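You operate a simulated robot arm through the tools that you are given. There is no shell and no other tool.

The job below is to be done with a simulated robot arm. You get a single attempt, and the scene is never put back.

Task
Reset the peel tester, pull the clamped strip and set the press's time dial by the chart.
Fine: press reset once, before the pull; then lever up and grip open, the board stays clamped.

Only the result counts: the job must be done as asked and must still hold three seconds after the hand-in. Knocking over, shifting, dropping, spilling or breaking anything else fails it.

Robot
A 7-joint arm with a two-finger parallel gripper, fixed in place. Base frame: the origin is at the foot of the arm, x ahead of it, y to its left, z up; the work surface is at about z = 80. Lengths are in cm, angles in degrees, forces in N, time in s.
With the tool pointing down near the work surface it reaches from about 24 to 68 cm from the base axis. Its first joint turns from -66.0 to 66.0 degrees. Payload 2.4 kg.
The TCP is the grasp point between the finger pads, 3 cm short of the fingertips. In the tool frame z runs along the fingers and y along their closing line. Largest opening 9.4 cm; finger width 2.8, thickness 1; the body of the gripper, 5 by 9.6 cm, starts 5.5 cm behind the TCP.
Orientation is told as [roll, pitch, yaw] about the base's x, y, z axes, in that order, counted from this pose: with the fingers straight down and closing along the base's y, the tool's x points along the base's -x, its y along +y and its z along -z.

Tools
- The arm moves only by the tool move_arm. Its argument "series" is a list of rows, each a list of 7 numbers: the shift along the tool's x, y, z in cm, then the turn, a rotation vector about the tool's x, y, z in degrees, then the gripper command, from -1 (fully open) to 1 (shut), values between in proportion. In form: [[tx, ty, tz, ax, ay, az, hand], ...]. A call has 1 to 20 rows; each row is the pose to reach, as a shift and turn from the pose commanded when the call began, along the tool's axes at that moment. Each row takes 0.2 s and may step no farther than 5 cm and 8.6 degrees from the row before; otherwise, or with a gripper value out of range, the whole call is refused. A pose out of reach is approached as far as the arm can. The call stops where the force on the tool passes 90 N (or 10 N more than at its start, if that is more) or the arm is blocked; 0.2 s more then pass. The fingers move at their own pace (about 15.3 cm/s each) and stop on an object; they squeeze with about 32 N. The grip force told is the motor's: it shows also when the fingers shut on nothing. Time passes only in rows, and 0.2 s behind the last, so rows that repeat a pose let the fingers close. It gives the time, the measured TCP pose, the force on the tool (base axes), the opening and the grip force at its end, in the units of the frame above (readings bear some noise), with the torque about the TCP (base axes, N m) and any sound that the robot's microphone picked up, and new pictures: "show" is both (left out), scene, wrist or none.
- Cameras (640 x 400 px; columns grow to the right, rows downward): "scene" is fixed at [5.21, 48.67, 144.54]; the picture's right is [-0.59, -0.81, 0.00], its down [-0.46, 0.34, -0.82] and it looks along [0.66, -0.48, -0.57] (base axes); focal length 262 px, centre (320, 200). "wrist" rides on the gripper at [7.6, 1.4, -10.3] in the tool frame; the picture's right is [-0.18, 0.98, 0.00], its down [-0.75, -0.14, -0.64] and it looks along [-0.63, -0.12, 0.77] (tool axes); focal length 243 px, centre (320, 200). There is no depth. A picture from a camera that has moved, and an enlarged one, comes with that camera's place and axes in the base frame and with its lens.
- inspect(camera, box): a new picture of the part [left, top, right, bottom] of that camera's present view, enlarged. No time passes.
- job_done(): hands the job in; it is judged then, once.

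Places have to be worked out from the pictures, the camera data and where the tool is seen. Open the gripper and draw the arm clear of the work before you hand the job in, unless the task says otherwise.

The tools are called after "Call:" as a command line: name --pt "numbers of a row" for each row, then --argument value for the rest, lists and objects as JSON in quotes. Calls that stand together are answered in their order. move_arm: Moves the arm, as the interface text tells. Its arguments: {"type":"object","properties":{"series":{"type":"array","items":{"type":"array","items":{"type":"number"}}},"show":{"type":"string","enum":["both","scene","wrist","none"]}},"required":["series"]} The other tools are called the same way: inspect (camera, box) takes an enlarged picture of a part of a camera's view; job_done () hands the job in.

At the start:

```text
time_s: 0.0
tcp_pos: [45.24, -4.12, 127.81]
tcp_rot: [0.0, 0.0, -0.1]
contact_force: [0.5, 0.3, 0.3]
torque: [0.01, 0.02, -0.05]
finger_gap: 9.39
finger_force: 0.1
```

scene: 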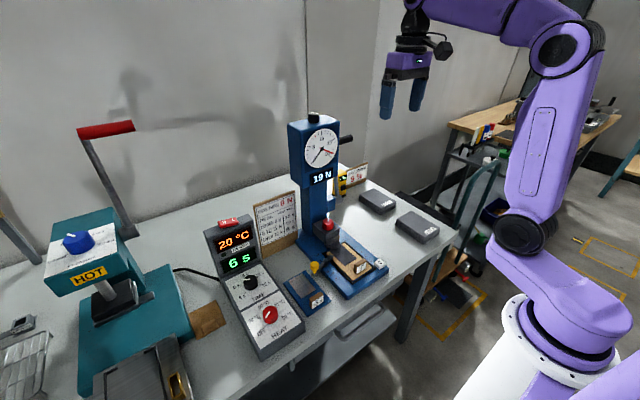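
wrist: 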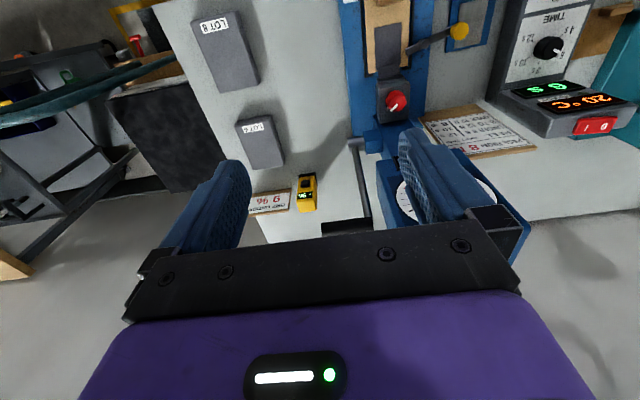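

I'll start by looking closely at the tester, chart and control box in both cameras.

Call:
inspect --camera "scene" --box '[240, 180, 320, 260]'

Call:
inspect --camera "scene" --box '[270, 100, 400, 210]'

Call:
inspect --camera "scene" --box '[190, 210, 330, 370]'

Call:
inspect --camera "scene" --box '[280, 200, 400, 310]'

Call:
inspect --camera "wrist" --box '[410, 80, 550, 180]'

Call:
inspect --camera "wrist" --box '[330, 0, 490, 140]'

```text
5.00 times, centred on (280, 220) of scene
camera zoom: at [5.21, 48.67, 144.54], right [-0.59, -0.81, 0.0], down [-0.46, 0.34, -0.82], along [0.66, -0.48, -0.57], focal length 1309 px, centre (520, 100)
```

zoom: 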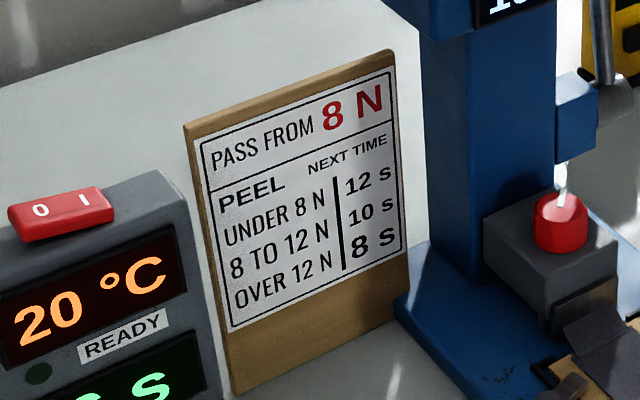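

```text
3.64 times, centred on (335, 155) of scene
camera zoom: at [5.21, 48.67, 144.54], right [-0.59, -0.81, 0.0], down [-0.46, 0.34, -0.82], along [0.66, -0.48, -0.57], focal length 952 px, centre (266, 364)
```

zoom: 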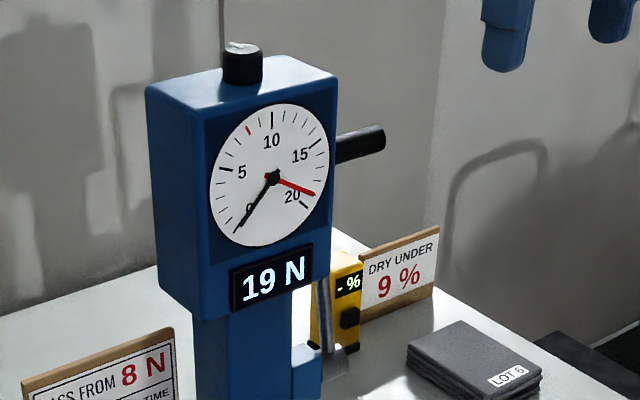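

```text
2.50 times, centred on (260, 290) of scene
camera zoom: at [5.21, 48.67, 144.54], right [-0.59, -0.81, 0.0], down [-0.46, 0.34, -0.82], along [0.66, -0.48, -0.57], focal length 655 px, centre (470, -25)
```

zoom: 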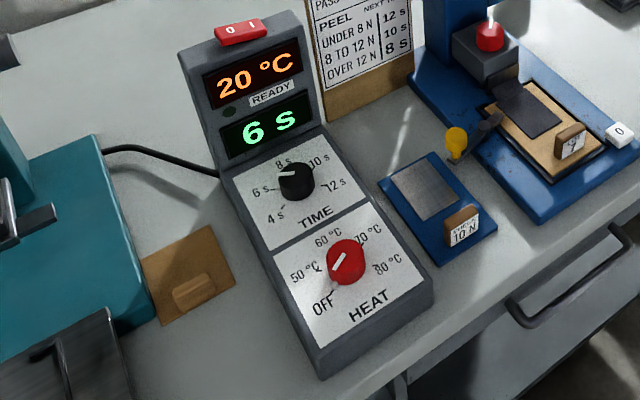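

```text
3.64 times, centred on (340, 255) of scene
camera zoom: at [5.21, 48.67, 144.54], right [-0.59, -0.81, 0.0], down [-0.46, 0.34, -0.82], along [0.66, -0.48, -0.57], focal length 952 px, centre (247, 0)
```

zoom: 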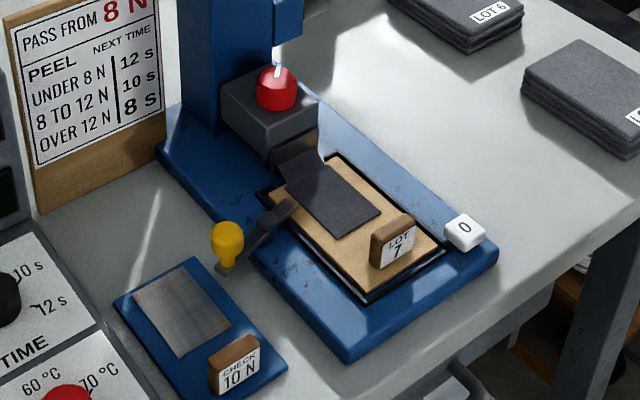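

```text
4.00 times, centred on (480, 130) of wrist
camera zoom: at [37.62, -2.76, 138.01], right [0.18, 0.98, 0.0], down [0.75, -0.14, 0.64], along [0.63, -0.12, -0.77], focal length 970 px, centre (-320, 480)
```

zoom: 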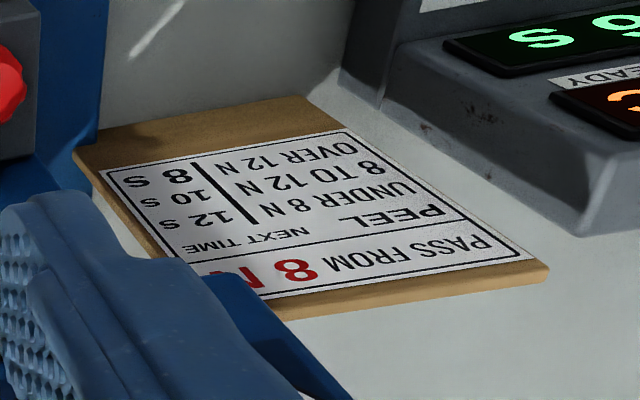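

```text
2.86 times, centred on (410, 70) of wrist
camera zoom: at [37.62, -2.76, 138.01], right [0.18, 0.98, 0.0], down [0.75, -0.14, 0.64], along [0.63, -0.12, -0.77], focal length 693 px, centre (63, 571)
```

zoom: 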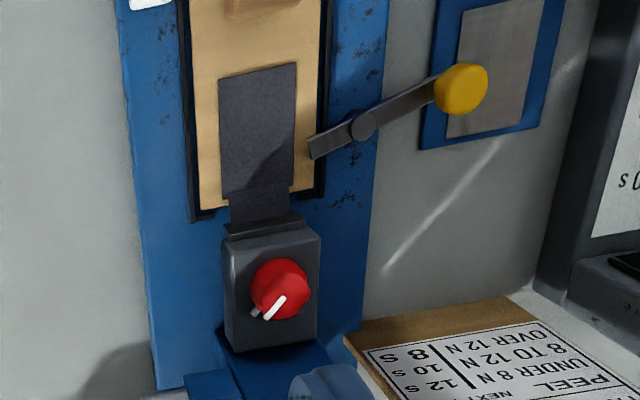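

The chart reads: under 8 N → 12 s, 8–12 N → 10 s, over 12 N → 8 s; TIME is on 6 s and the tester holds an old 19 N. I look closer at the lever, the top knob and the "0" key.

Call:
inspect --camera "wrist" --box '[230, 120, 550, 270]'

Call:
inspect --camera "scene" --box '[285, 105, 365, 155]'

Call:
inspect --camera "scene" --box '[305, 160, 365, 240]'

Call:
inspect --camera "scene" --box '[355, 245, 405, 285]'

Call:
inspect --camera "scene" --box '[230, 265, 300, 335]'

```text
2.00 times, centred on (390, 195) of wrist
camera zoom: at [37.62, -2.76, 138.01], right [0.18, 0.98, 0.0], down [0.75, -0.14, 0.64], along [0.63, -0.12, -0.77], focal length 485 px, centre (180, 210)
```

zoom: 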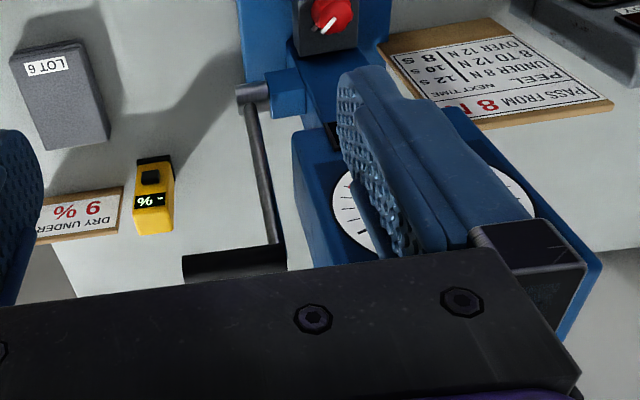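

```text
8.00 times, centred on (325, 130) of scene
camera zoom: at [5.21, 48.67, 144.54], right [-0.59, -0.81, 0.0], down [-0.46, 0.34, -0.82], along [0.66, -0.48, -0.57], focal length 2095 px, centre (280, 760)
```

zoom: 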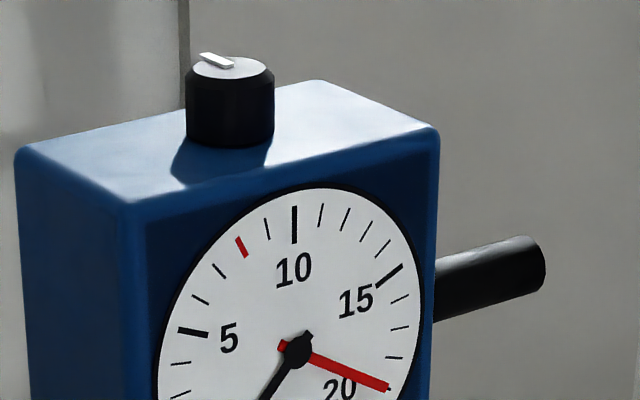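

```text
5.00 times, centred on (335, 200) of scene
camera zoom: at [5.21, 48.67, 144.54], right [-0.59, -0.81, 0.0], down [-0.46, 0.34, -0.82], along [0.66, -0.48, -0.57], focal length 1309 px, centre (245, 200)
```

zoom: 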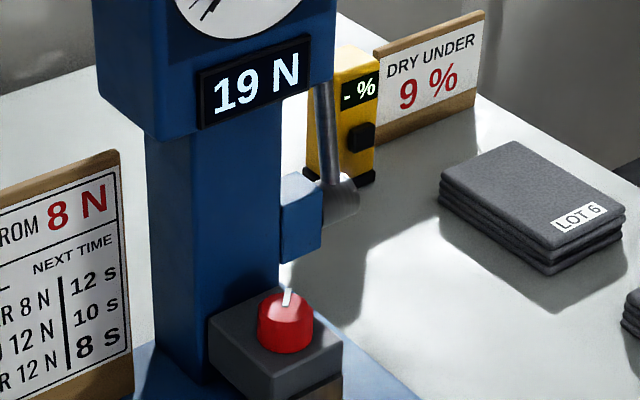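

```text
10.00 times, centred on (380, 265) of scene
camera zoom: at [5.21, 48.67, 144.54], right [-0.59, -0.81, 0.0], down [-0.46, 0.34, -0.82], along [0.66, -0.48, -0.57], focal length 2619 px, centre (-280, -450)
```

zoom: 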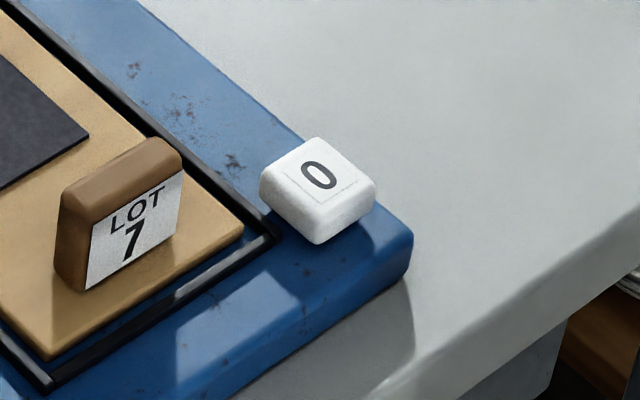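

```text
5.71 times, centred on (265, 300) of scene
camera zoom: at [5.21, 48.67, 144.54], right [-0.59, -0.81, 0.0], down [-0.46, 0.34, -0.82], along [0.66, -0.48, -0.57], focal length 1496 px, centre (634, -371)
```

zoom: 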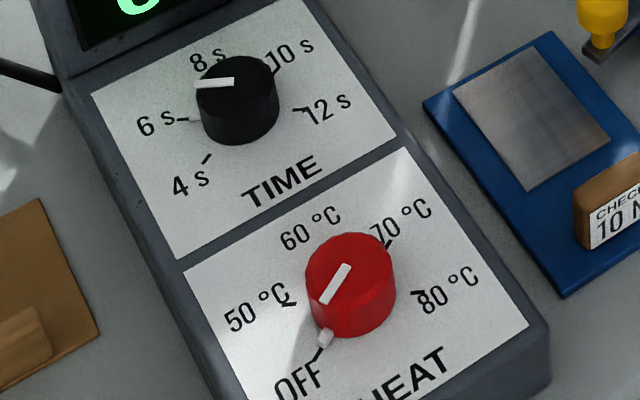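

The "0" key on the tester's base front is the reset, about (38, 2.5, 83); the lever is an arm pivoting low on the column's right with a black handle near (62.5, -4, 113.5). I shut the fingers and move to well above the reset key for a closer look.

Call:
move_arm --pt "1 1 4 0 0 0 1" --pt "2 2 8 0 0 0 1" --pt "3 3 12 0 0 0 1" --pt "4 4 16 0 0 0 1" --pt "5 5 20 0 0 0 1" --pt "6.2 6.6 23.8 0 0 0 1" --pt "6.2 6.6 23.8 0 0 0 1"

```text
time_s: 1.6
tcp_pos: [38.95, 2.66, 104.06]
tcp_rot: [0.0, 0.1, 0.0]
contact_force: [-0.5, 0.3, -1.1]
torque: [0.0, -0.01, 0.0]
finger_gap: 0.0
finger_force: 31.9
camera wrist: at [31.37, 3.9, 114.22], right [0.18, 0.98, 0.0], down [0.75, -0.14, 0.64], along [0.63, -0.12, -0.77], focal length 243 px, centre (320, 200)
```

scene: 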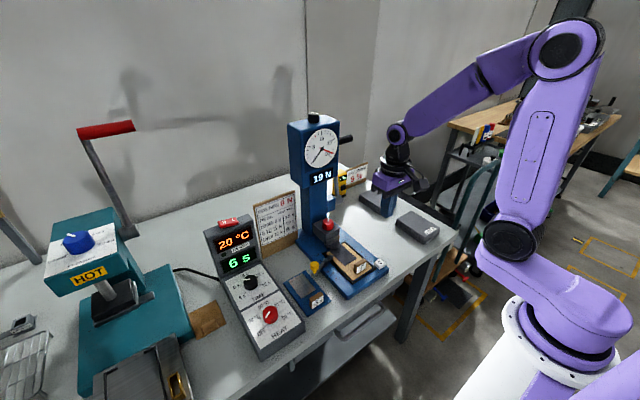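
wrist: 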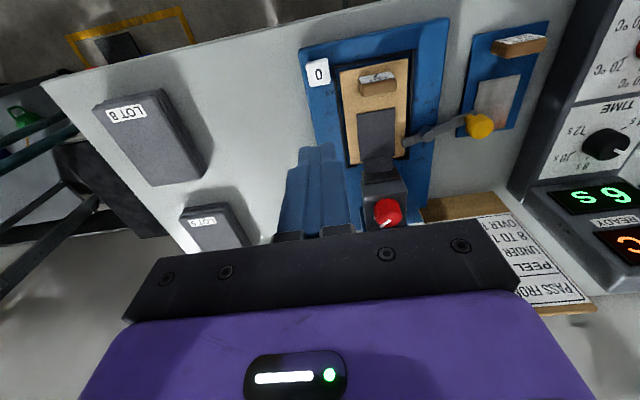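

The reset key triangulates to about (38.0, 2.4, 83.3). I zoom on the grip knob, the key and the TIME dial before pressing.

Call:
inspect --camera "wrist" --box '[290, 30, 450, 130]'

Call:
inspect --camera "wrist" --box '[340, 150, 440, 230]'

Call:
inspect --camera "wrist" --box '[530, 80, 640, 230]'

Call:
inspect --camera "scene" --box '[310, 200, 360, 260]'

```text
4.00 times, centred on (370, 80) of wrist
camera zoom: at [31.37, 3.9, 114.22], right [0.18, 0.98, 0.0], down [0.75, -0.14, 0.64], along [0.63, -0.12, -0.77], focal length 970 px, centre (120, 680)
```

zoom: 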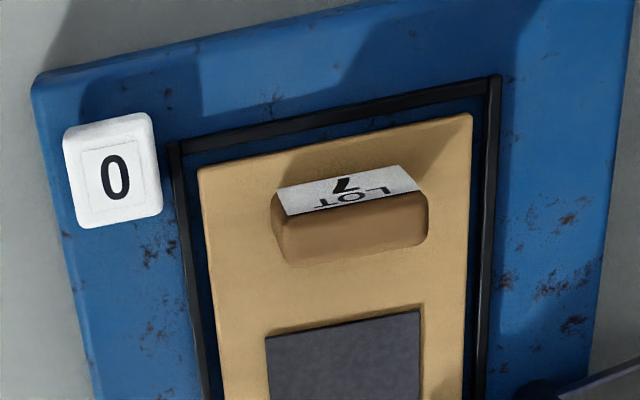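

```text
5.00 times, centred on (390, 190) of wrist
camera zoom: at [31.37, 3.9, 114.22], right [0.18, 0.98, 0.0], down [0.75, -0.14, 0.64], along [0.63, -0.12, -0.77], focal length 1213 px, centre (-30, 250)
```

zoom: 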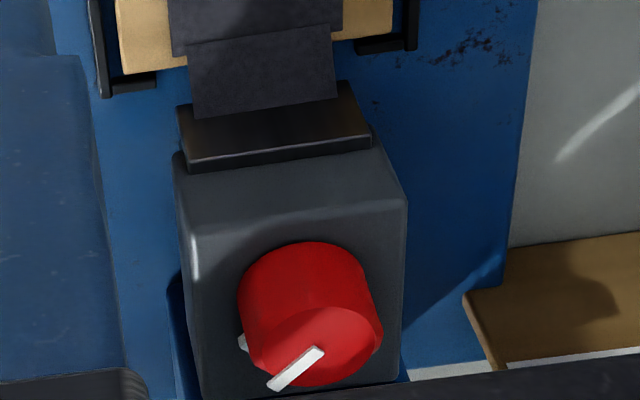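

```text
2.67 times, centred on (585, 155) of wrist
camera zoom: at [31.37, 3.9, 114.22], right [0.18, 0.98, 0.0], down [0.75, -0.14, 0.64], along [0.63, -0.12, -0.77], focal length 647 px, centre (-387, 320)
```

zoom: 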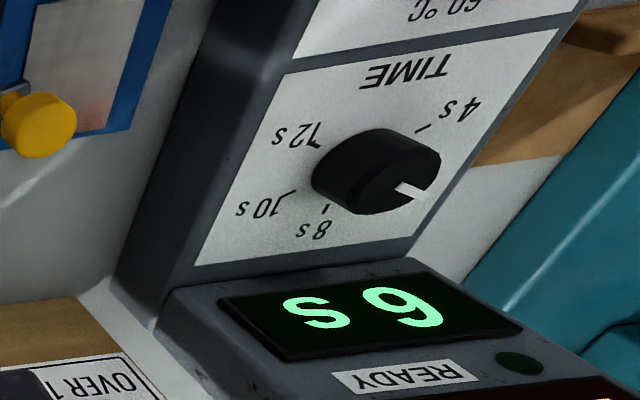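

```text
6.67 times, centred on (335, 230) of scene
camera zoom: at [5.21, 48.67, 144.54], right [-0.59, -0.81, 0.0], down [-0.46, 0.34, -0.82], along [0.66, -0.48, -0.57], focal length 1746 px, centre (220, 0)
```

zoom: 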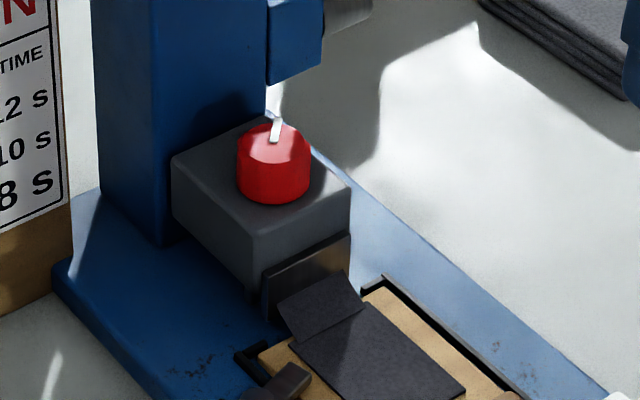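

The reset key is a flat ~2.7 cm white key; I descend with shut fingers to about 2 cm above it.

Call:
move_arm --pt "0.5 -0.1 4 0 0 0 1" --pt "0.95 -0.26 8 0 0 0 1" --pt "0.95 -0.26 12 0 0 0 1" --pt "0.95 -0.26 15 0 0 0 1" --pt "0.95 -0.26 15.5 0 0 0 1"

```text
time_s: 2.8
tcp_pos: [38.05, 2.29, 88.48]
tcp_rot: [0.0, 0.0, 0.0]
contact_force: [0.2, -0.2, 0.1]
torque: [-0.03, 0.01, -0.01]
finger_gap: 0.0
finger_force: 31.7
camera wrist: at [30.43, 3.5, 98.66], right [0.18, 0.98, 0.0], down [0.75, -0.14, 0.64], along [0.63, -0.12, -0.77], focal length 243 px, centre (320, 200)
```

scene: 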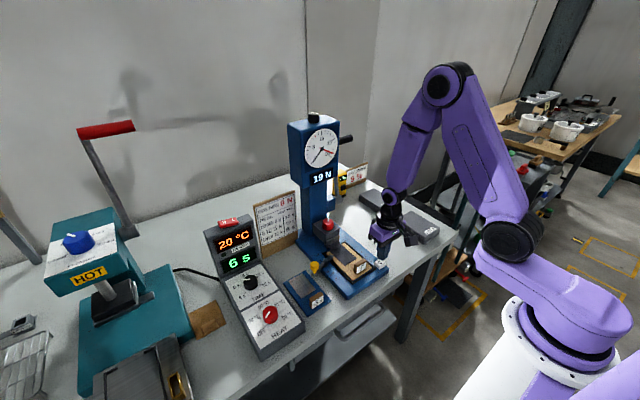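
wrist: 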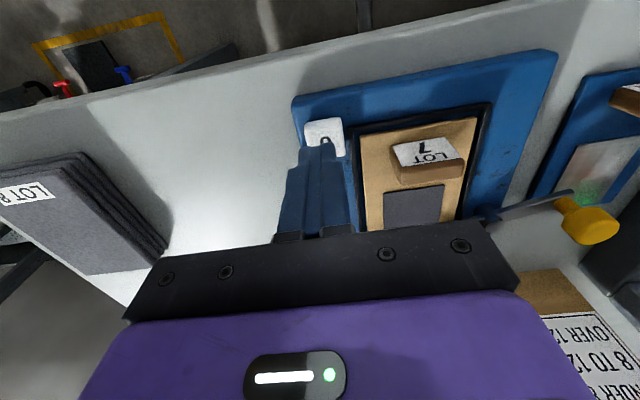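

Call:
inspect --camera "wrist" --box '[270, 90, 430, 210]'

Call:
inspect --camera "scene" --box '[340, 220, 440, 290]'

```text
3.33 times, centred on (350, 150) of wrist
camera zoom: at [30.43, 3.5, 98.66], right [0.18, 0.98, 0.0], down [0.75, -0.14, 0.64], along [0.63, -0.12, -0.77], focal length 809 px, centre (220, 367)
```

zoom: 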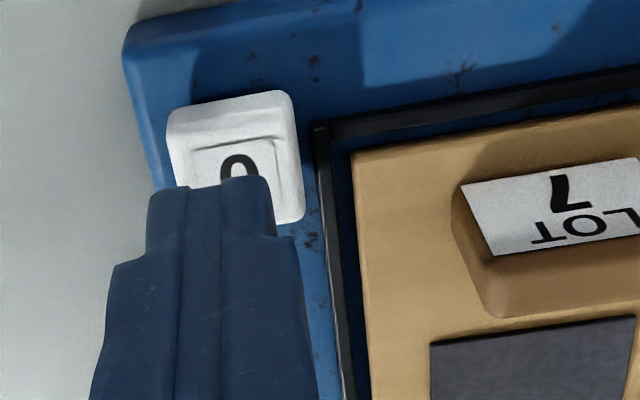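

```text
5.71 times, centred on (390, 255) of scene
camera zoom: at [5.21, 48.67, 144.54], right [-0.59, -0.81, 0.0], down [-0.46, 0.34, -0.82], along [0.66, -0.48, -0.57], focal length 1496 px, centre (-80, -114)
```

zoom: 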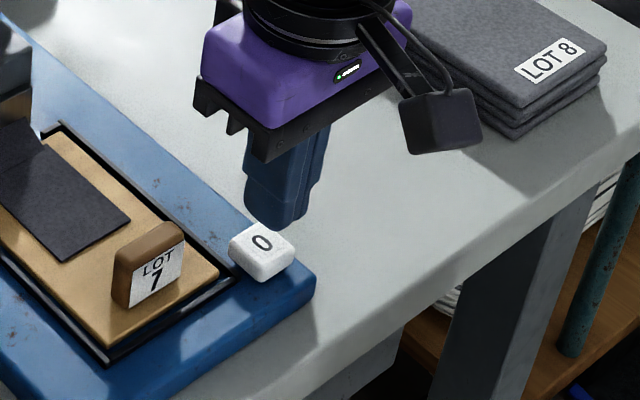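

The closed tips sit right over the key, about 2 cm up. I lower in small steps to make light contact and read the force and the display.

Call:
move_arm --pt "0 0.1 0.8 0 0 0 1" --pt "0 0.1 1.5 0 0 0 1" --pt "0 0.1 1.9 0 0 0 1" --pt "0 0.1 2.1 0 0 0 1" --pt "0 0.1 2.3 0 0 0 1" --pt "0 0.1 2.45 0 0 0 1"

```text
time_s: 4.2
tcp_pos: [38.04, 2.37, 86.1]
tcp_rot: [0.0, 0.1, 0.0]
contact_force: [-1.3, -2.3, 3.2]
torque: [-0.08, 0.0, 0.01]
finger_gap: 0.0
finger_force: 32.3
heard: click
camera wrist: at [30.49, 3.69, 96.26], right [0.18, 0.98, 0.0], down [0.75, -0.14, 0.64], along [0.63, -0.12, -0.77], focal length 243 px, centre (320, 200)
```

scene: 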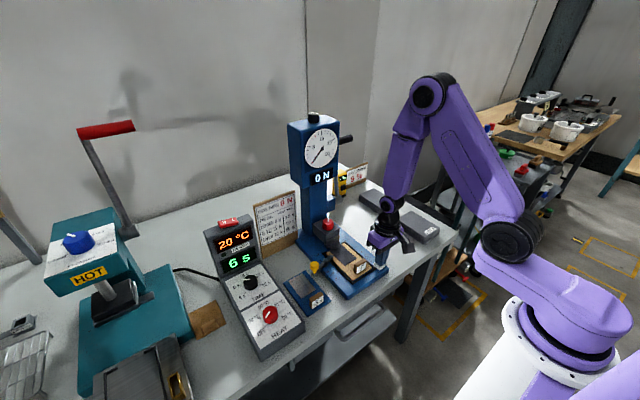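
wrist: 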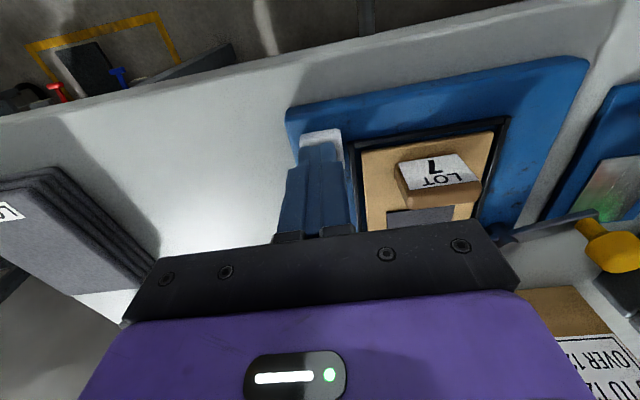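

A click was heard and the display now reads 0 N, so the reset is done. I lift straight off in one go.

Call:
move_arm --pt "0 0 -2.5 0 0 0 1" --pt "0 0 -7 0 0 0 1" --pt "0 0 -12 0 0 0 1" --pt "0 0 -17 0 0 0 1" --pt "0 0 -22 0 0 0 1"

Call:
inspect --camera "scene" --box '[285, 105, 365, 195]'

```text
time_s: 5.4
tcp_pos: [38.04, 2.42, 108.31]
tcp_rot: [0.0, 0.1, 0.0]
contact_force: [0.0, 0.7, -0.6]
torque: [-0.02, 0.0, 0.03]
finger_gap: 0.0
finger_force: 31.9
camera wrist: at [30.49, 3.69, 118.48], right [0.18, 0.98, 0.0], down [0.75, -0.14, 0.64], along [0.63, -0.12, -0.77], focal length 243 px, centre (320, 200)
```

scene: 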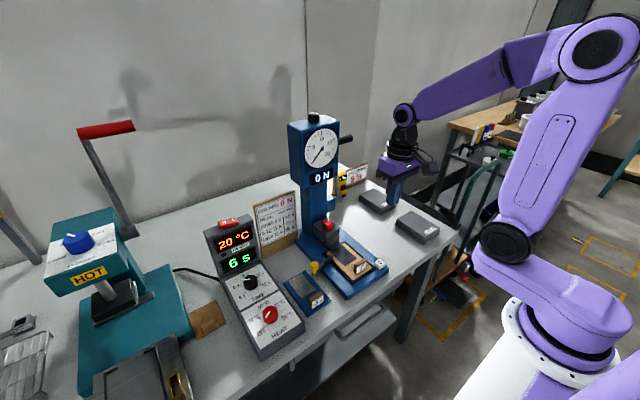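
wrist: 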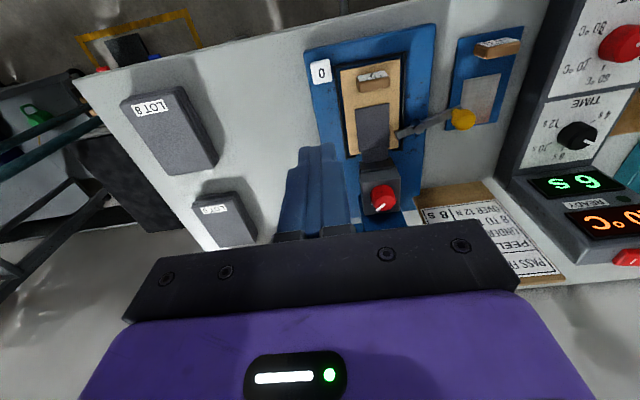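

```text
4.44 times, centred on (325, 150) of scene
camera zoom: at [5.21, 48.67, 144.54], right [-0.59, -0.81, 0.0], down [-0.46, 0.34, -0.82], along [0.66, -0.48, -0.57], focal length 1164 px, centre (298, 422)
```

zoom: 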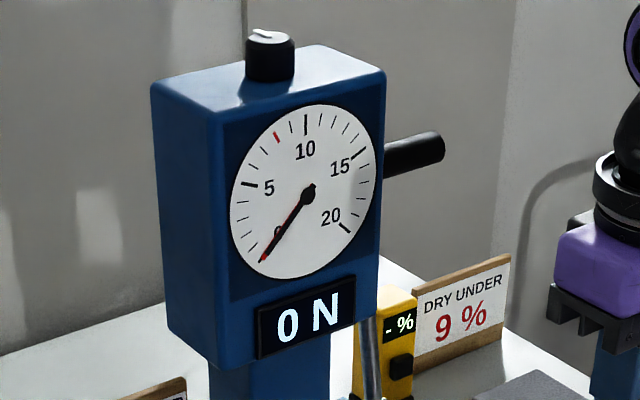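

The tester shows 0 N with both hands at zero. Now I raise the arm and yaw it +90° beside the lever (to about (52, -14, 126)), so the wrist camera looks at the lever from the right side.

Call:
move_arm --pt "-1.3 -1.5 -1.6 0 0 -8.2 0.5" --pt "-2.6 -3 -3.2 0 0 -16.4 0" --pt "-3.9 -4.5 -4.8 0 0 -24.6 -0.5" --pt "-5.2 -6 -6.4 0 0 -32.8 -0.5" --pt "-6.5 -7.5 -8 0 0 -41 -0.5" --pt "-7.8 -9 -9.6 0 0 -49.2 -0.5" --pt "-9.1 -10.5 -11.2 0 0 -57.4 -0.5" --pt "-10.4 -12 -12.8 0 0 -65.6 -0.5" --pt "-11.7 -13.5 -14.4 0 0 -73.8 -0.5" --pt "-13 -15 -16 0 0 -82 -0.5" --pt "-14 -16.4 -17.7 0 0 -90 -0.5" --pt "-14 -16.4 -17.7 0 0 -90 -0.5"

```text
time_s: 8.0
tcp_pos: [52.18, -14.03, 125.74]
tcp_rot: [0.0, 0.0, 90.1]
contact_force: [-0.1, 0.3, -0.4]
torque: [0.02, -0.03, -0.02]
finger_gap: 7.05
finger_force: 0.0
camera wrist: at [50.7, -21.76, 135.95], right [-0.98, 0.18, 0.0], down [0.14, 0.75, 0.64], along [0.12, 0.63, -0.77], focal length 243 px, centre (320, 200)
```

scene: 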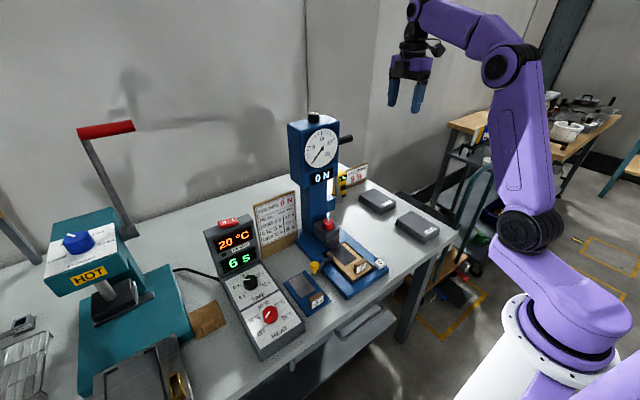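
wrist: 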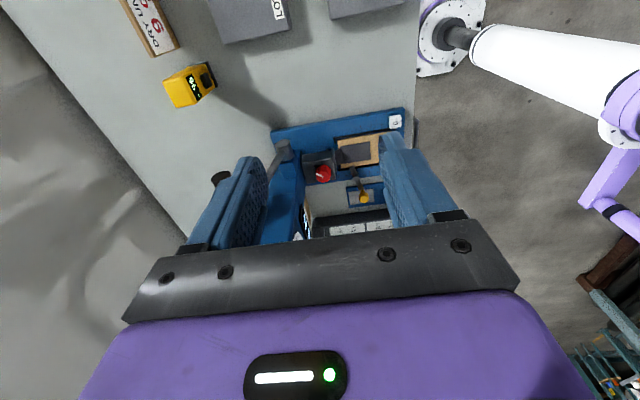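

The lever handle end shows at (218,180) but is hidden by the left finger; I shut the fingers for a free view.

Call:
move_arm --pt "0 0 0 0 0 0 1" --pt "0 0 0 0 0 0 1" --pt "0 0 0 0 0 0 1" --show "wrist"

Call:
inspect --camera "wrist" --box '[180, 110, 340, 240]'

```text
time_s: 8.8
tcp_pos: [52.14, -13.93, 125.67]
tcp_rot: [0.0, 0.0, 89.9]
contact_force: [0.7, -0.7, 0.4]
torque: [-0.01, -0.01, 0.04]
finger_gap: 0.0
finger_force: 32.0
camera wrist: at [50.69, -21.72, 135.94], right [-0.98, 0.18, 0.0], down [0.14, 0.75, 0.64], along [0.12, 0.63, -0.77], focal length 243 px, centre (320, 200)
```

wrist: 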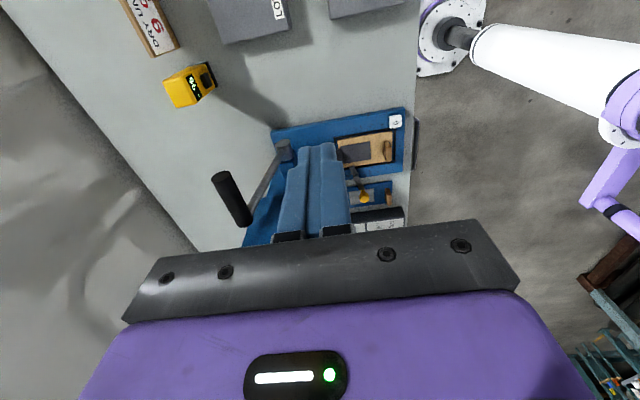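

```text
3.08 times, centred on (260, 175) of wrist
camera zoom: at [50.69, -21.72, 135.94], right [-0.98, 0.18, 0.0], down [0.14, 0.75, 0.64], along [0.12, 0.63, -0.77], focal length 746 px, centre (505, 277)
```

zoom: 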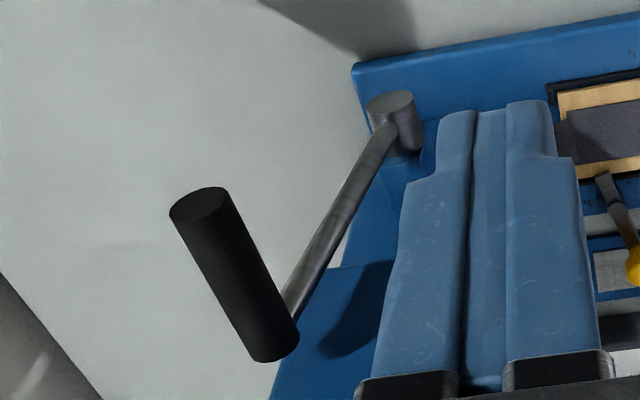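

The handle triangulates cleanly: outer end (65.0, -8.1, 112.4), inner end about y = -0.7, and the hub at (61.9, -0.9, 92.1), so the lever arm is about 20.5 cm long. I open the fingers and move above the handle at (65, -4.9, 122).

Call:
move_arm --pt "0 0 0 0 0 0 -0.4" --pt "-2 -3 0.5 0 0 0 -0.4" --pt "-4.5 -6.5 1.5 0 0 0 -0.4" --pt "-7 -10 2.5 0 0 0 -0.4" --pt "-9.0 -12.9 3.5 0 0 0 -0.4" --pt "-9.0 -12.9 3.5 0 0 0 -0.4"

```text
time_s: 10.2
tcp_pos: [61.78, -4.46, 120.82]
tcp_rot: [0.0, 0.0, 90.0]
contact_force: [0.4, 0.2, 0.1]
torque: [-0.03, 0.01, -0.01]
finger_gap: 6.63
finger_force: 0.1
out of reach, approached as far as the arm can: row 4, 5, 6
camera wrist: at [60.26, -12.29, 131.03], right [-0.98, 0.18, 0.0], down [0.14, 0.75, 0.64], along [0.12, 0.63, -0.77], focal length 243 px, centre (320, 200)
```

scene: 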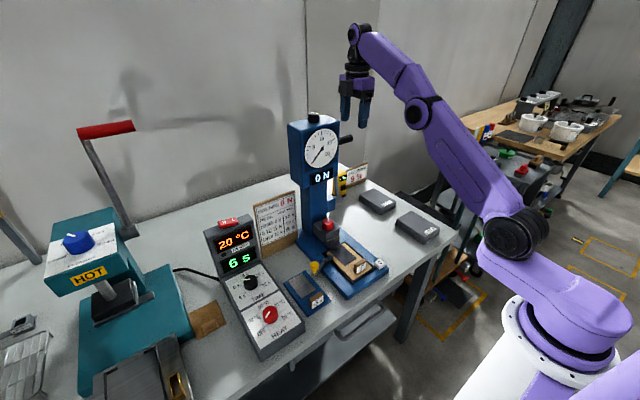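
wrist: 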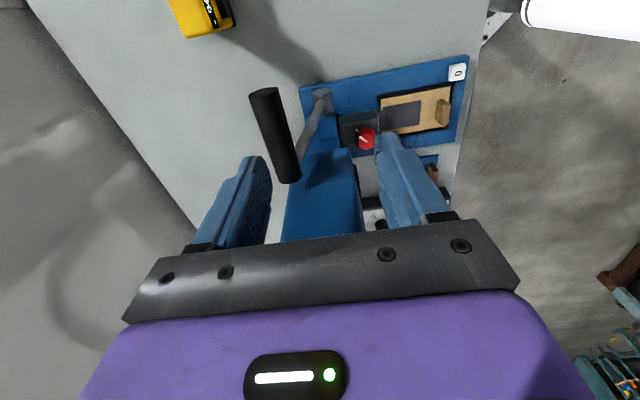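

The vertical tool falls 3 cm short in reach. I tilt the tool 30° so the fingers point forward and down, drawing back slightly at the same time.

Call:
move_arm --pt "0 0.6 -0.4 7.5 0 0 -0.4" --pt "0 1.2 -0.8 15 0 0 -0.4" --pt "0 1.8 -0.8 22.5 0 0 -0.4" --pt "0 2.5 -0.8 30 0 0 -0.4" --pt "0 2.5 -0.8 30 0 0 -0.4"

```text
time_s: 11.4
tcp_pos: [59.16, -4.62, 121.56]
tcp_rot: [-30.1, -0.1, 90.0]
contact_force: [-0.4, 0.1, 0.1]
torque: [-0.01, -0.01, -0.03]
finger_gap: 6.58
finger_force: 0.0
camera wrist: at [52.78, -12.3, 129.74], right [-0.85, 0.18, -0.49], down [-0.2, 0.75, 0.63], along [0.49, 0.63, -0.6], focal length 243 px, centre (320, 200)
```

scene: 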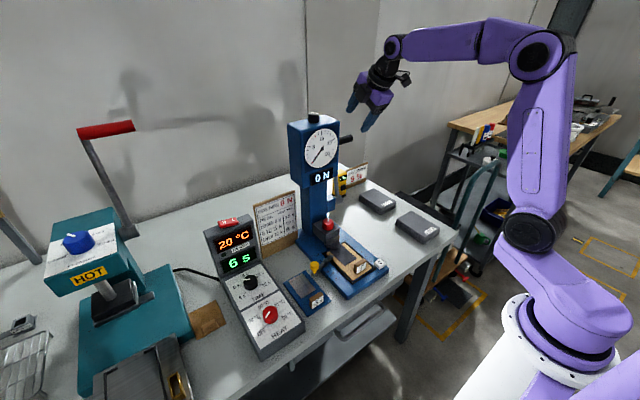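
wrist: 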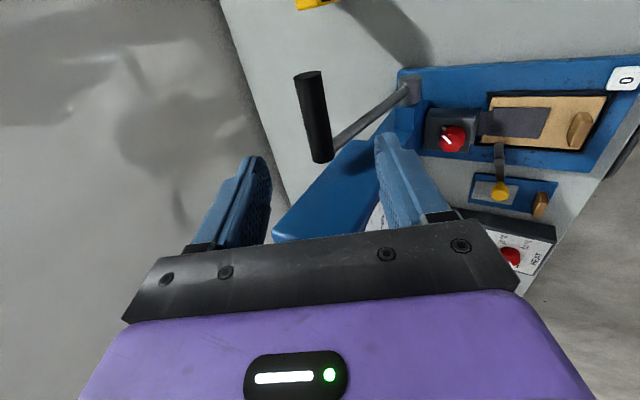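

The handle lies right along the tool's axis; I advance 10.85 cm along the fingers so the handle sits between the pads, fingers still open.

Call:
move_arm --pt "0.3 -0.48 3 0 0 0 -0.4" --pt "0.3 -0.48 6 0 0 0 -0.4" --pt "0.3 -0.48 8.5 0 0 0 -0.4" --pt "0.3 -0.48 10.85 0 0 0 -0.4" --pt "0.3 -0.48 10.85 0 0 0 -0.4"

Call:
inspect --camera "scene" --box '[290, 90, 400, 190]'

```text
time_s: 12.6
tcp_pos: [64.87, -4.91, 112.38]
tcp_rot: [-30.0, 0.0, 90.0]
contact_force: [0.5, -0.8, 0.8]
torque: [-0.01, -0.03, -0.03]
finger_gap: 6.59
finger_force: 0.1
camera wrist: at [58.68, -12.65, 120.53], right [-0.85, 0.18, -0.49], down [-0.2, 0.75, 0.63], along [0.49, 0.63, -0.6], focal length 243 px, centre (320, 200)
```

scene: 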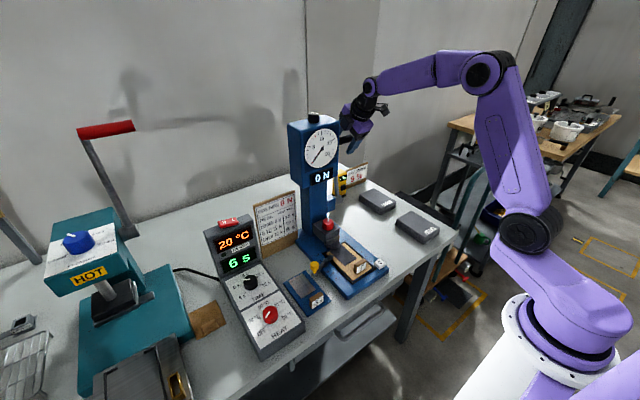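
wrist: 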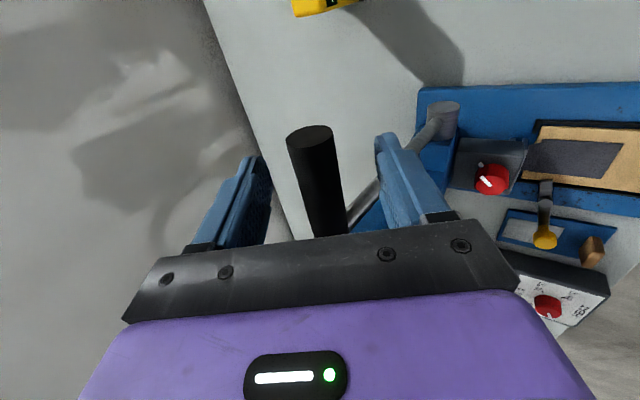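

```text
4.00 times, centred on (345, 140) of scene
camera zoom: at [5.21, 48.67, 144.54], right [-0.59, -0.81, 0.0], down [-0.46, 0.34, -0.82], along [0.66, -0.48, -0.57], focal length 1047 px, centre (220, 440)
```

zoom: 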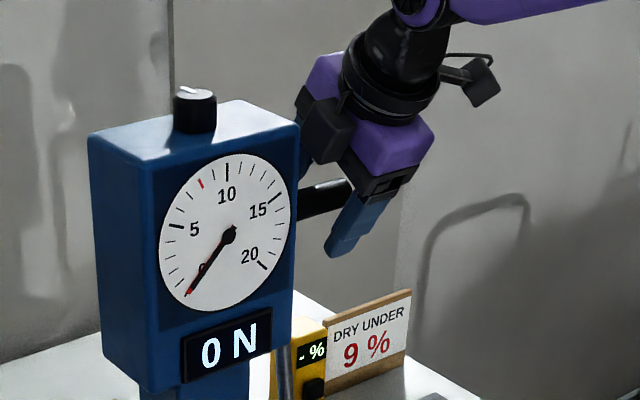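

The handle sits between the open fingers; I close on it.

Call:
move_arm --pt "0 0 0 0 0 0 0.2" --pt "0 0 0 0 0 0 1" --pt "0 0 0 0 0 0 1" --pt "0 0 0 0 0 0 1"

```text
time_s: 13.6
tcp_pos: [64.89, -4.83, 112.39]
tcp_rot: [-30.1, 0.0, 89.9]
contact_force: [0.3, 0.1, 3.1]
torque: [0.01, 0.14, 0.01]
finger_gap: 2.48
finger_force: 44.9
camera wrist: at [58.67, -12.65, 120.58], right [-0.85, 0.18, -0.49], down [-0.2, 0.75, 0.63], along [0.49, 0.63, -0.6], focal length 243 px, centre (320, 200)
```

scene: 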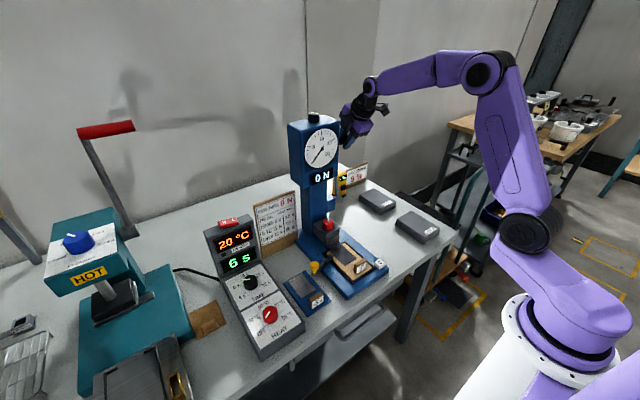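
wrist: 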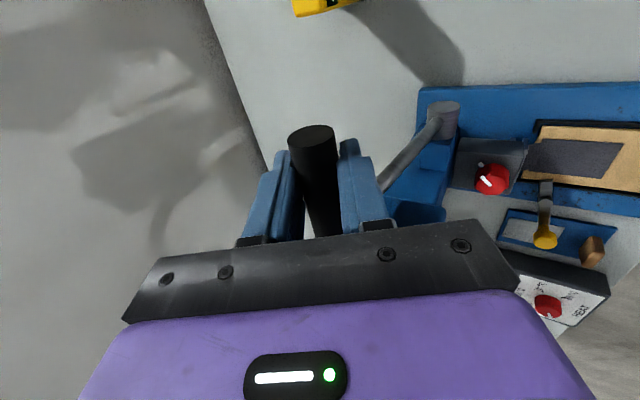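

The handle is held (2.48 cm). I start pulling it forward along its arc (r ≈ 20.5 about the hub), first only 12° to check the motion and forces.

Call:
move_arm --pt "0 0.58 -0.44 1 0 0 1" --pt "0 1.15 -0.85 2 0 0 1" --pt "0 1.76 -1.24 3 0 0 1" --pt "0 2.36 -1.62 4 0 0 1" --pt "0 3.62 -2.3 6 0 0 1"

Call:
inspect --camera "scene" --box '[280, 100, 400, 250]'

```text
time_s: 14.8
tcp_pos: [60.69, -4.86, 112.83]
tcp_rot: [-36.3, 0.0, 90.0]
contact_force: [3.2, -1.4, 11.3]
torque: [-0.03, -0.35, -0.02]
finger_gap: 2.37
finger_force: 44.7
camera wrist: at [53.58, -12.64, 120.16], right [-0.79, 0.18, -0.58], down [-0.27, 0.75, 0.6], along [0.55, 0.63, -0.55], focal length 243 px, centre (320, 200)
```

scene: 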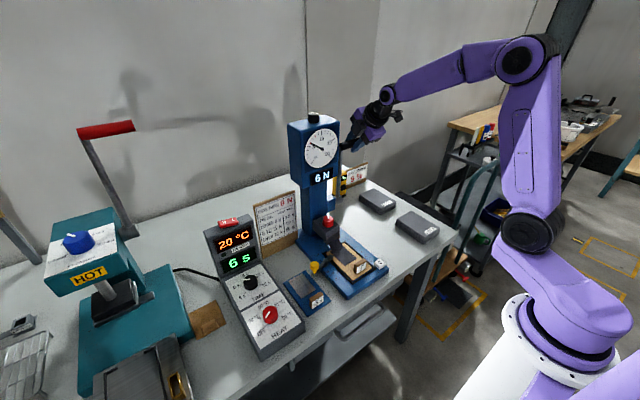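
wrist: 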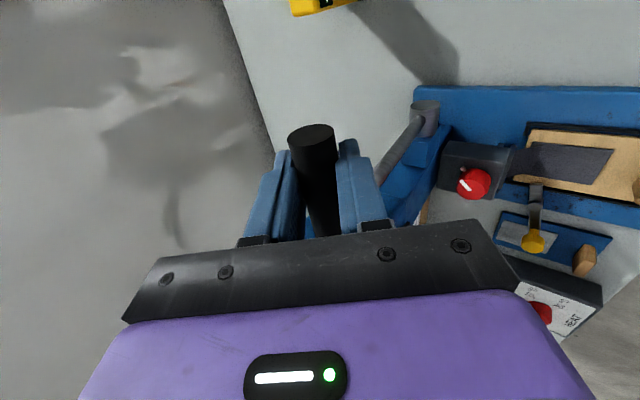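

```text
2.67 times, centred on (340, 175) of scene
camera zoom: at [5.2, 48.66, 144.54], right [-0.59, -0.81, 0.0], down [-0.46, 0.34, -0.82], along [0.66, -0.48, -0.57], focal length 698 px, centre (267, 267)
```

zoom: 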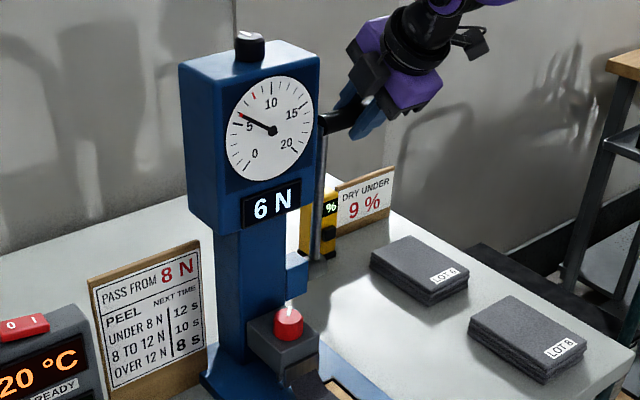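

The gauge responds (6 N so far) and the forces are small. I continue along the arc in even steps to about 36°.

Call:
move_arm --pt "0 0.92 -0.57 1.5 0 0 1" --pt "0 1.84 -1.11 3 0 0 1" --pt "0 2.83 -1.55 4.5 0 0 1" --pt "0 3.82 -1.96 6 0 0 1" --pt "0 4.84 -2.3 7.5 0 0 1" --pt "0 5.87 -2.61 9 0 0 1" --pt "0 6.92 -2.84 10.5 0 0 1" --pt "0 7.98 -3.04 12 0 0 1"

Call:
inspect --camera "scene" --box '[280, 100, 400, 250]'

```text
time_s: 16.6
tcp_pos: [52.75, -4.92, 110.86]
tcp_rot: [-48.8, 0.0, 90.0]
contact_force: [-9.2, -6.2, 33.8]
torque: [-0.35, -1.06, -0.11]
finger_gap: 2.38
finger_force: 45.4
camera wrist: at [44.04, -12.63, 116.43], right [-0.65, 0.18, -0.74], down [-0.39, 0.75, 0.53], along [0.65, 0.63, -0.42], focal length 243 px, centre (320, 200)
```

scene: 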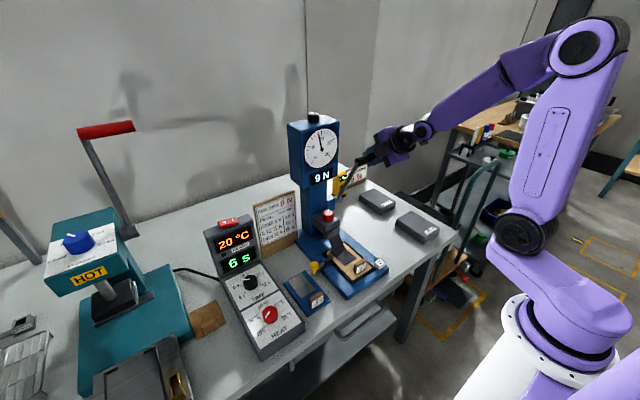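
wrist: 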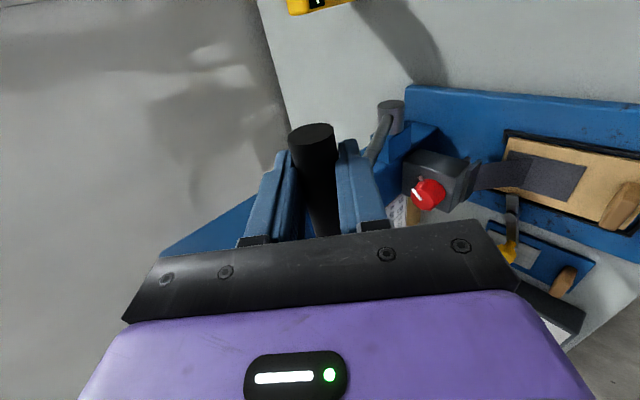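

```text
2.67 times, centred on (340, 175) of scene
camera zoom: at [5.12, 48.65, 144.55], right [-0.59, -0.81, 0.0], down [-0.46, 0.34, -0.82], along [0.66, -0.48, -0.57], focal length 698 px, centre (267, 267)
```

zoom: 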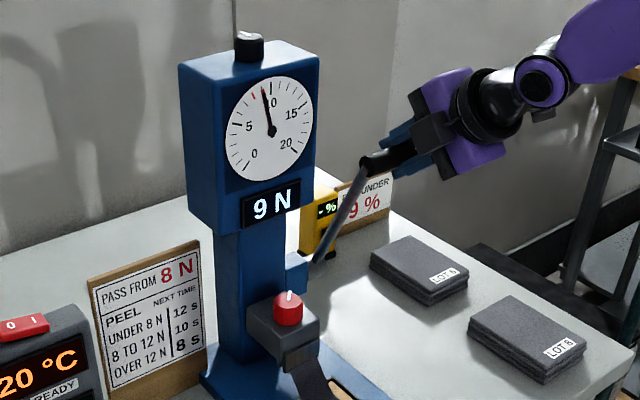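

The gauge is at 9 N; the force shows my arc was a bit inside the true one, and the measured points fit a hub at about (61.2, 93.4) with r ≈ 19.4. I continue with the corrected arc.

Call:
move_arm --pt "0 0.36 -0.46 0.5 0 0 1" --pt "0 1.33 -0.76 1 0 0 1" --pt "0 2.31 -1.01 1.5 0 0 1" --pt "0 3.3 -1.21 2 0 0 1" --pt "0 4.31 -1.36 2.5 0 0 1" --pt "0 5.32 -1.47 3 0 0 1" --pt "0 6.33 -1.5 3.5 0 0 1" --pt "0 7.35 -1.5 4 0 0 1"

Call:
inspect --camera "scene" --box '[280, 100, 400, 250]'

```text
time_s: 18.4
tcp_pos: [46.21, -4.88, 106.02]
tcp_rot: [-52.2, 0.0, 89.9]
contact_force: [-24.0, -7.2, 31.5]
torque: [-0.06, -0.96, 0.2]
finger_gap: 2.36
finger_force: 44.6
out of reach, approached as far as the arm can: row 7
camera wrist: at [37.32, -12.59, 111.1], right [-0.6, 0.19, -0.78], down [-0.42, 0.75, 0.51], along [0.68, 0.63, -0.38], focal length 243 px, centre (320, 200)
```

scene: 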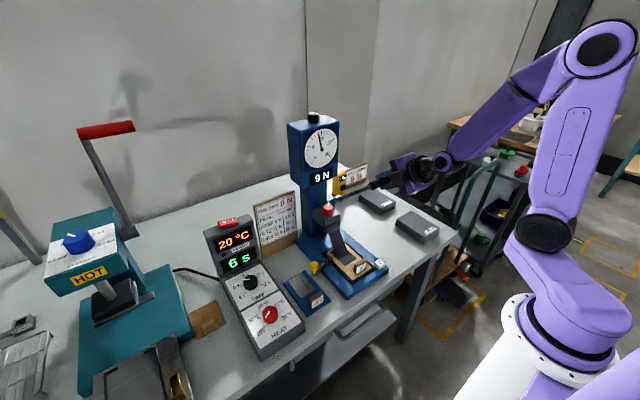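
wrist: 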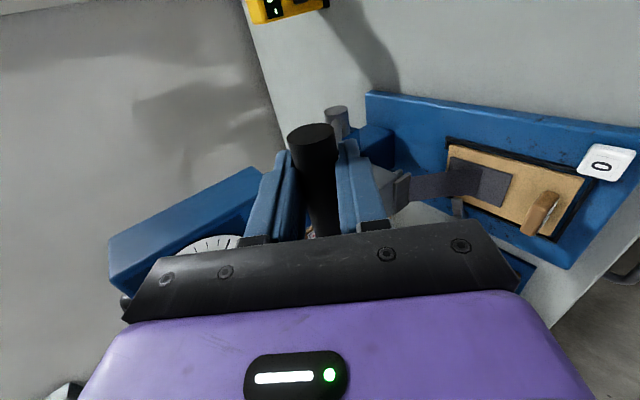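

```text
2.67 times, centred on (340, 175) of scene
camera zoom: at [5.09, 48.65, 144.55], right [-0.59, -0.81, 0.0], down [-0.46, 0.34, -0.82], along [0.66, -0.48, -0.57], focal length 698 px, centre (267, 267)
```

zoom: 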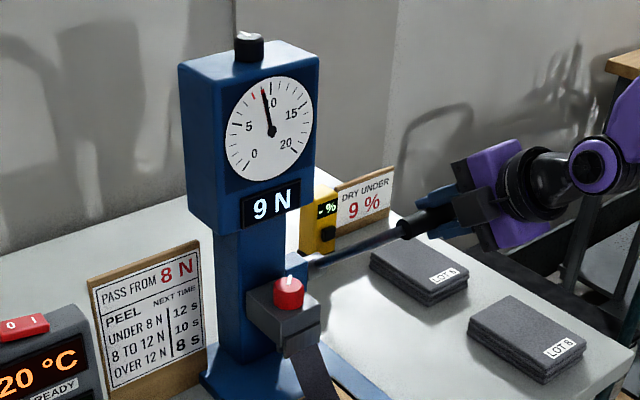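

Row 7 brushed the arm's inner reach at this tilt, and the strip is peeling at a steady 9 N. I continue down the arc while bringing the tool back toward vertical.

Call:
move_arm --pt "0 0.96 -0.37 -2.5 0 0 1" --pt "0 2.02 -0.35 -5 0 0 1" --pt "0 3.07 -0.29 -7.5 0 0 1" --pt "0 4.13 -0.18 -10 0 0 1" --pt "0 5.17 0.01 -12.5 0 0 1" --pt "0 6.21 0.23 -15 0 0 1" --pt "0 7.22 0.52 -17.5 0 0 1" --pt "0 8.23 0.85 -20 0 0 1"

Call:
inspect --camera "scene" --box '[280, 100, 400, 250]'

```text
time_s: 19.7
tcp_pos: [43.79, -4.79, 102.75]
tcp_rot: [-41.8, 0.0, 89.9]
contact_force: [-26.1, 0.7, 30.1]
torque: [-0.06, 0.2, 0.12]
finger_gap: 2.34
finger_force: 44.9
stopped in row 6: the force on the tool passed its limit at 156 N (the readings are from after the stop); the commanded pose is now the measured one
camera wrist: at [36.05, -12.56, 109.49], right [-0.73, 0.19, -0.66], down [-0.32, 0.75, 0.57], along [0.6, 0.63, -0.49], focal length 243 px, centre (320, 200)
```

scene: 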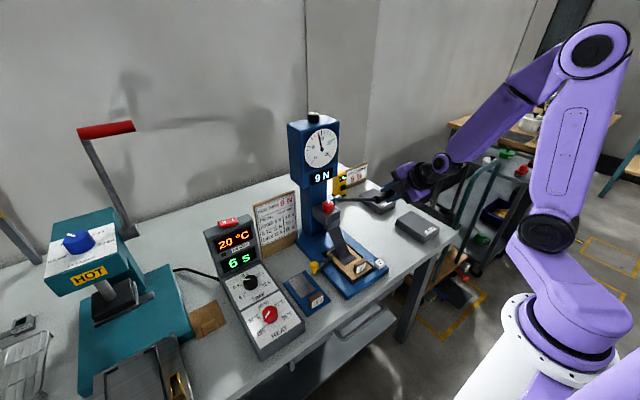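
wrist: 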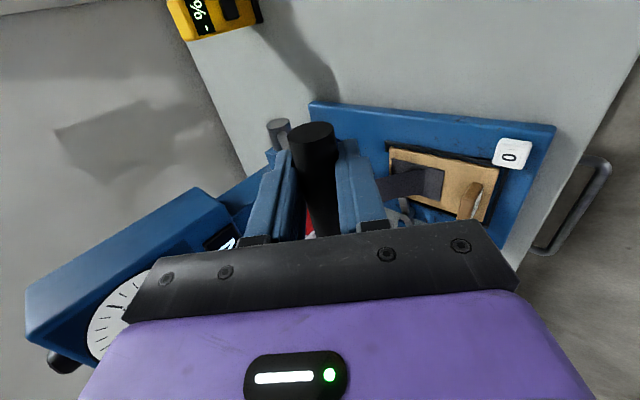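

```text
2.67 times, centred on (340, 175) of scene
camera zoom: at [5.09, 48.67, 144.54], right [-0.59, -0.81, 0.0], down [-0.46, 0.34, -0.82], along [0.66, -0.48, -0.57], focal length 698 px, centre (267, 267)
```

zoom: 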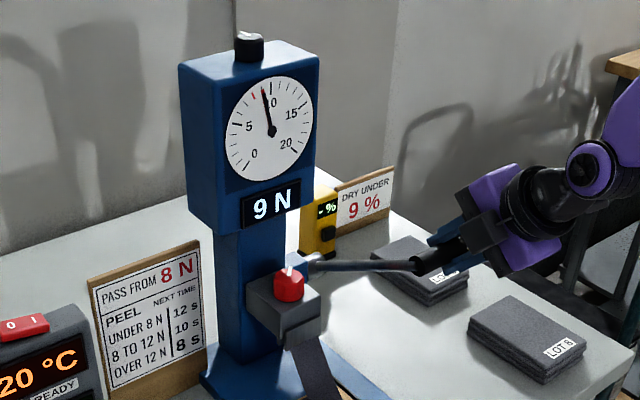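

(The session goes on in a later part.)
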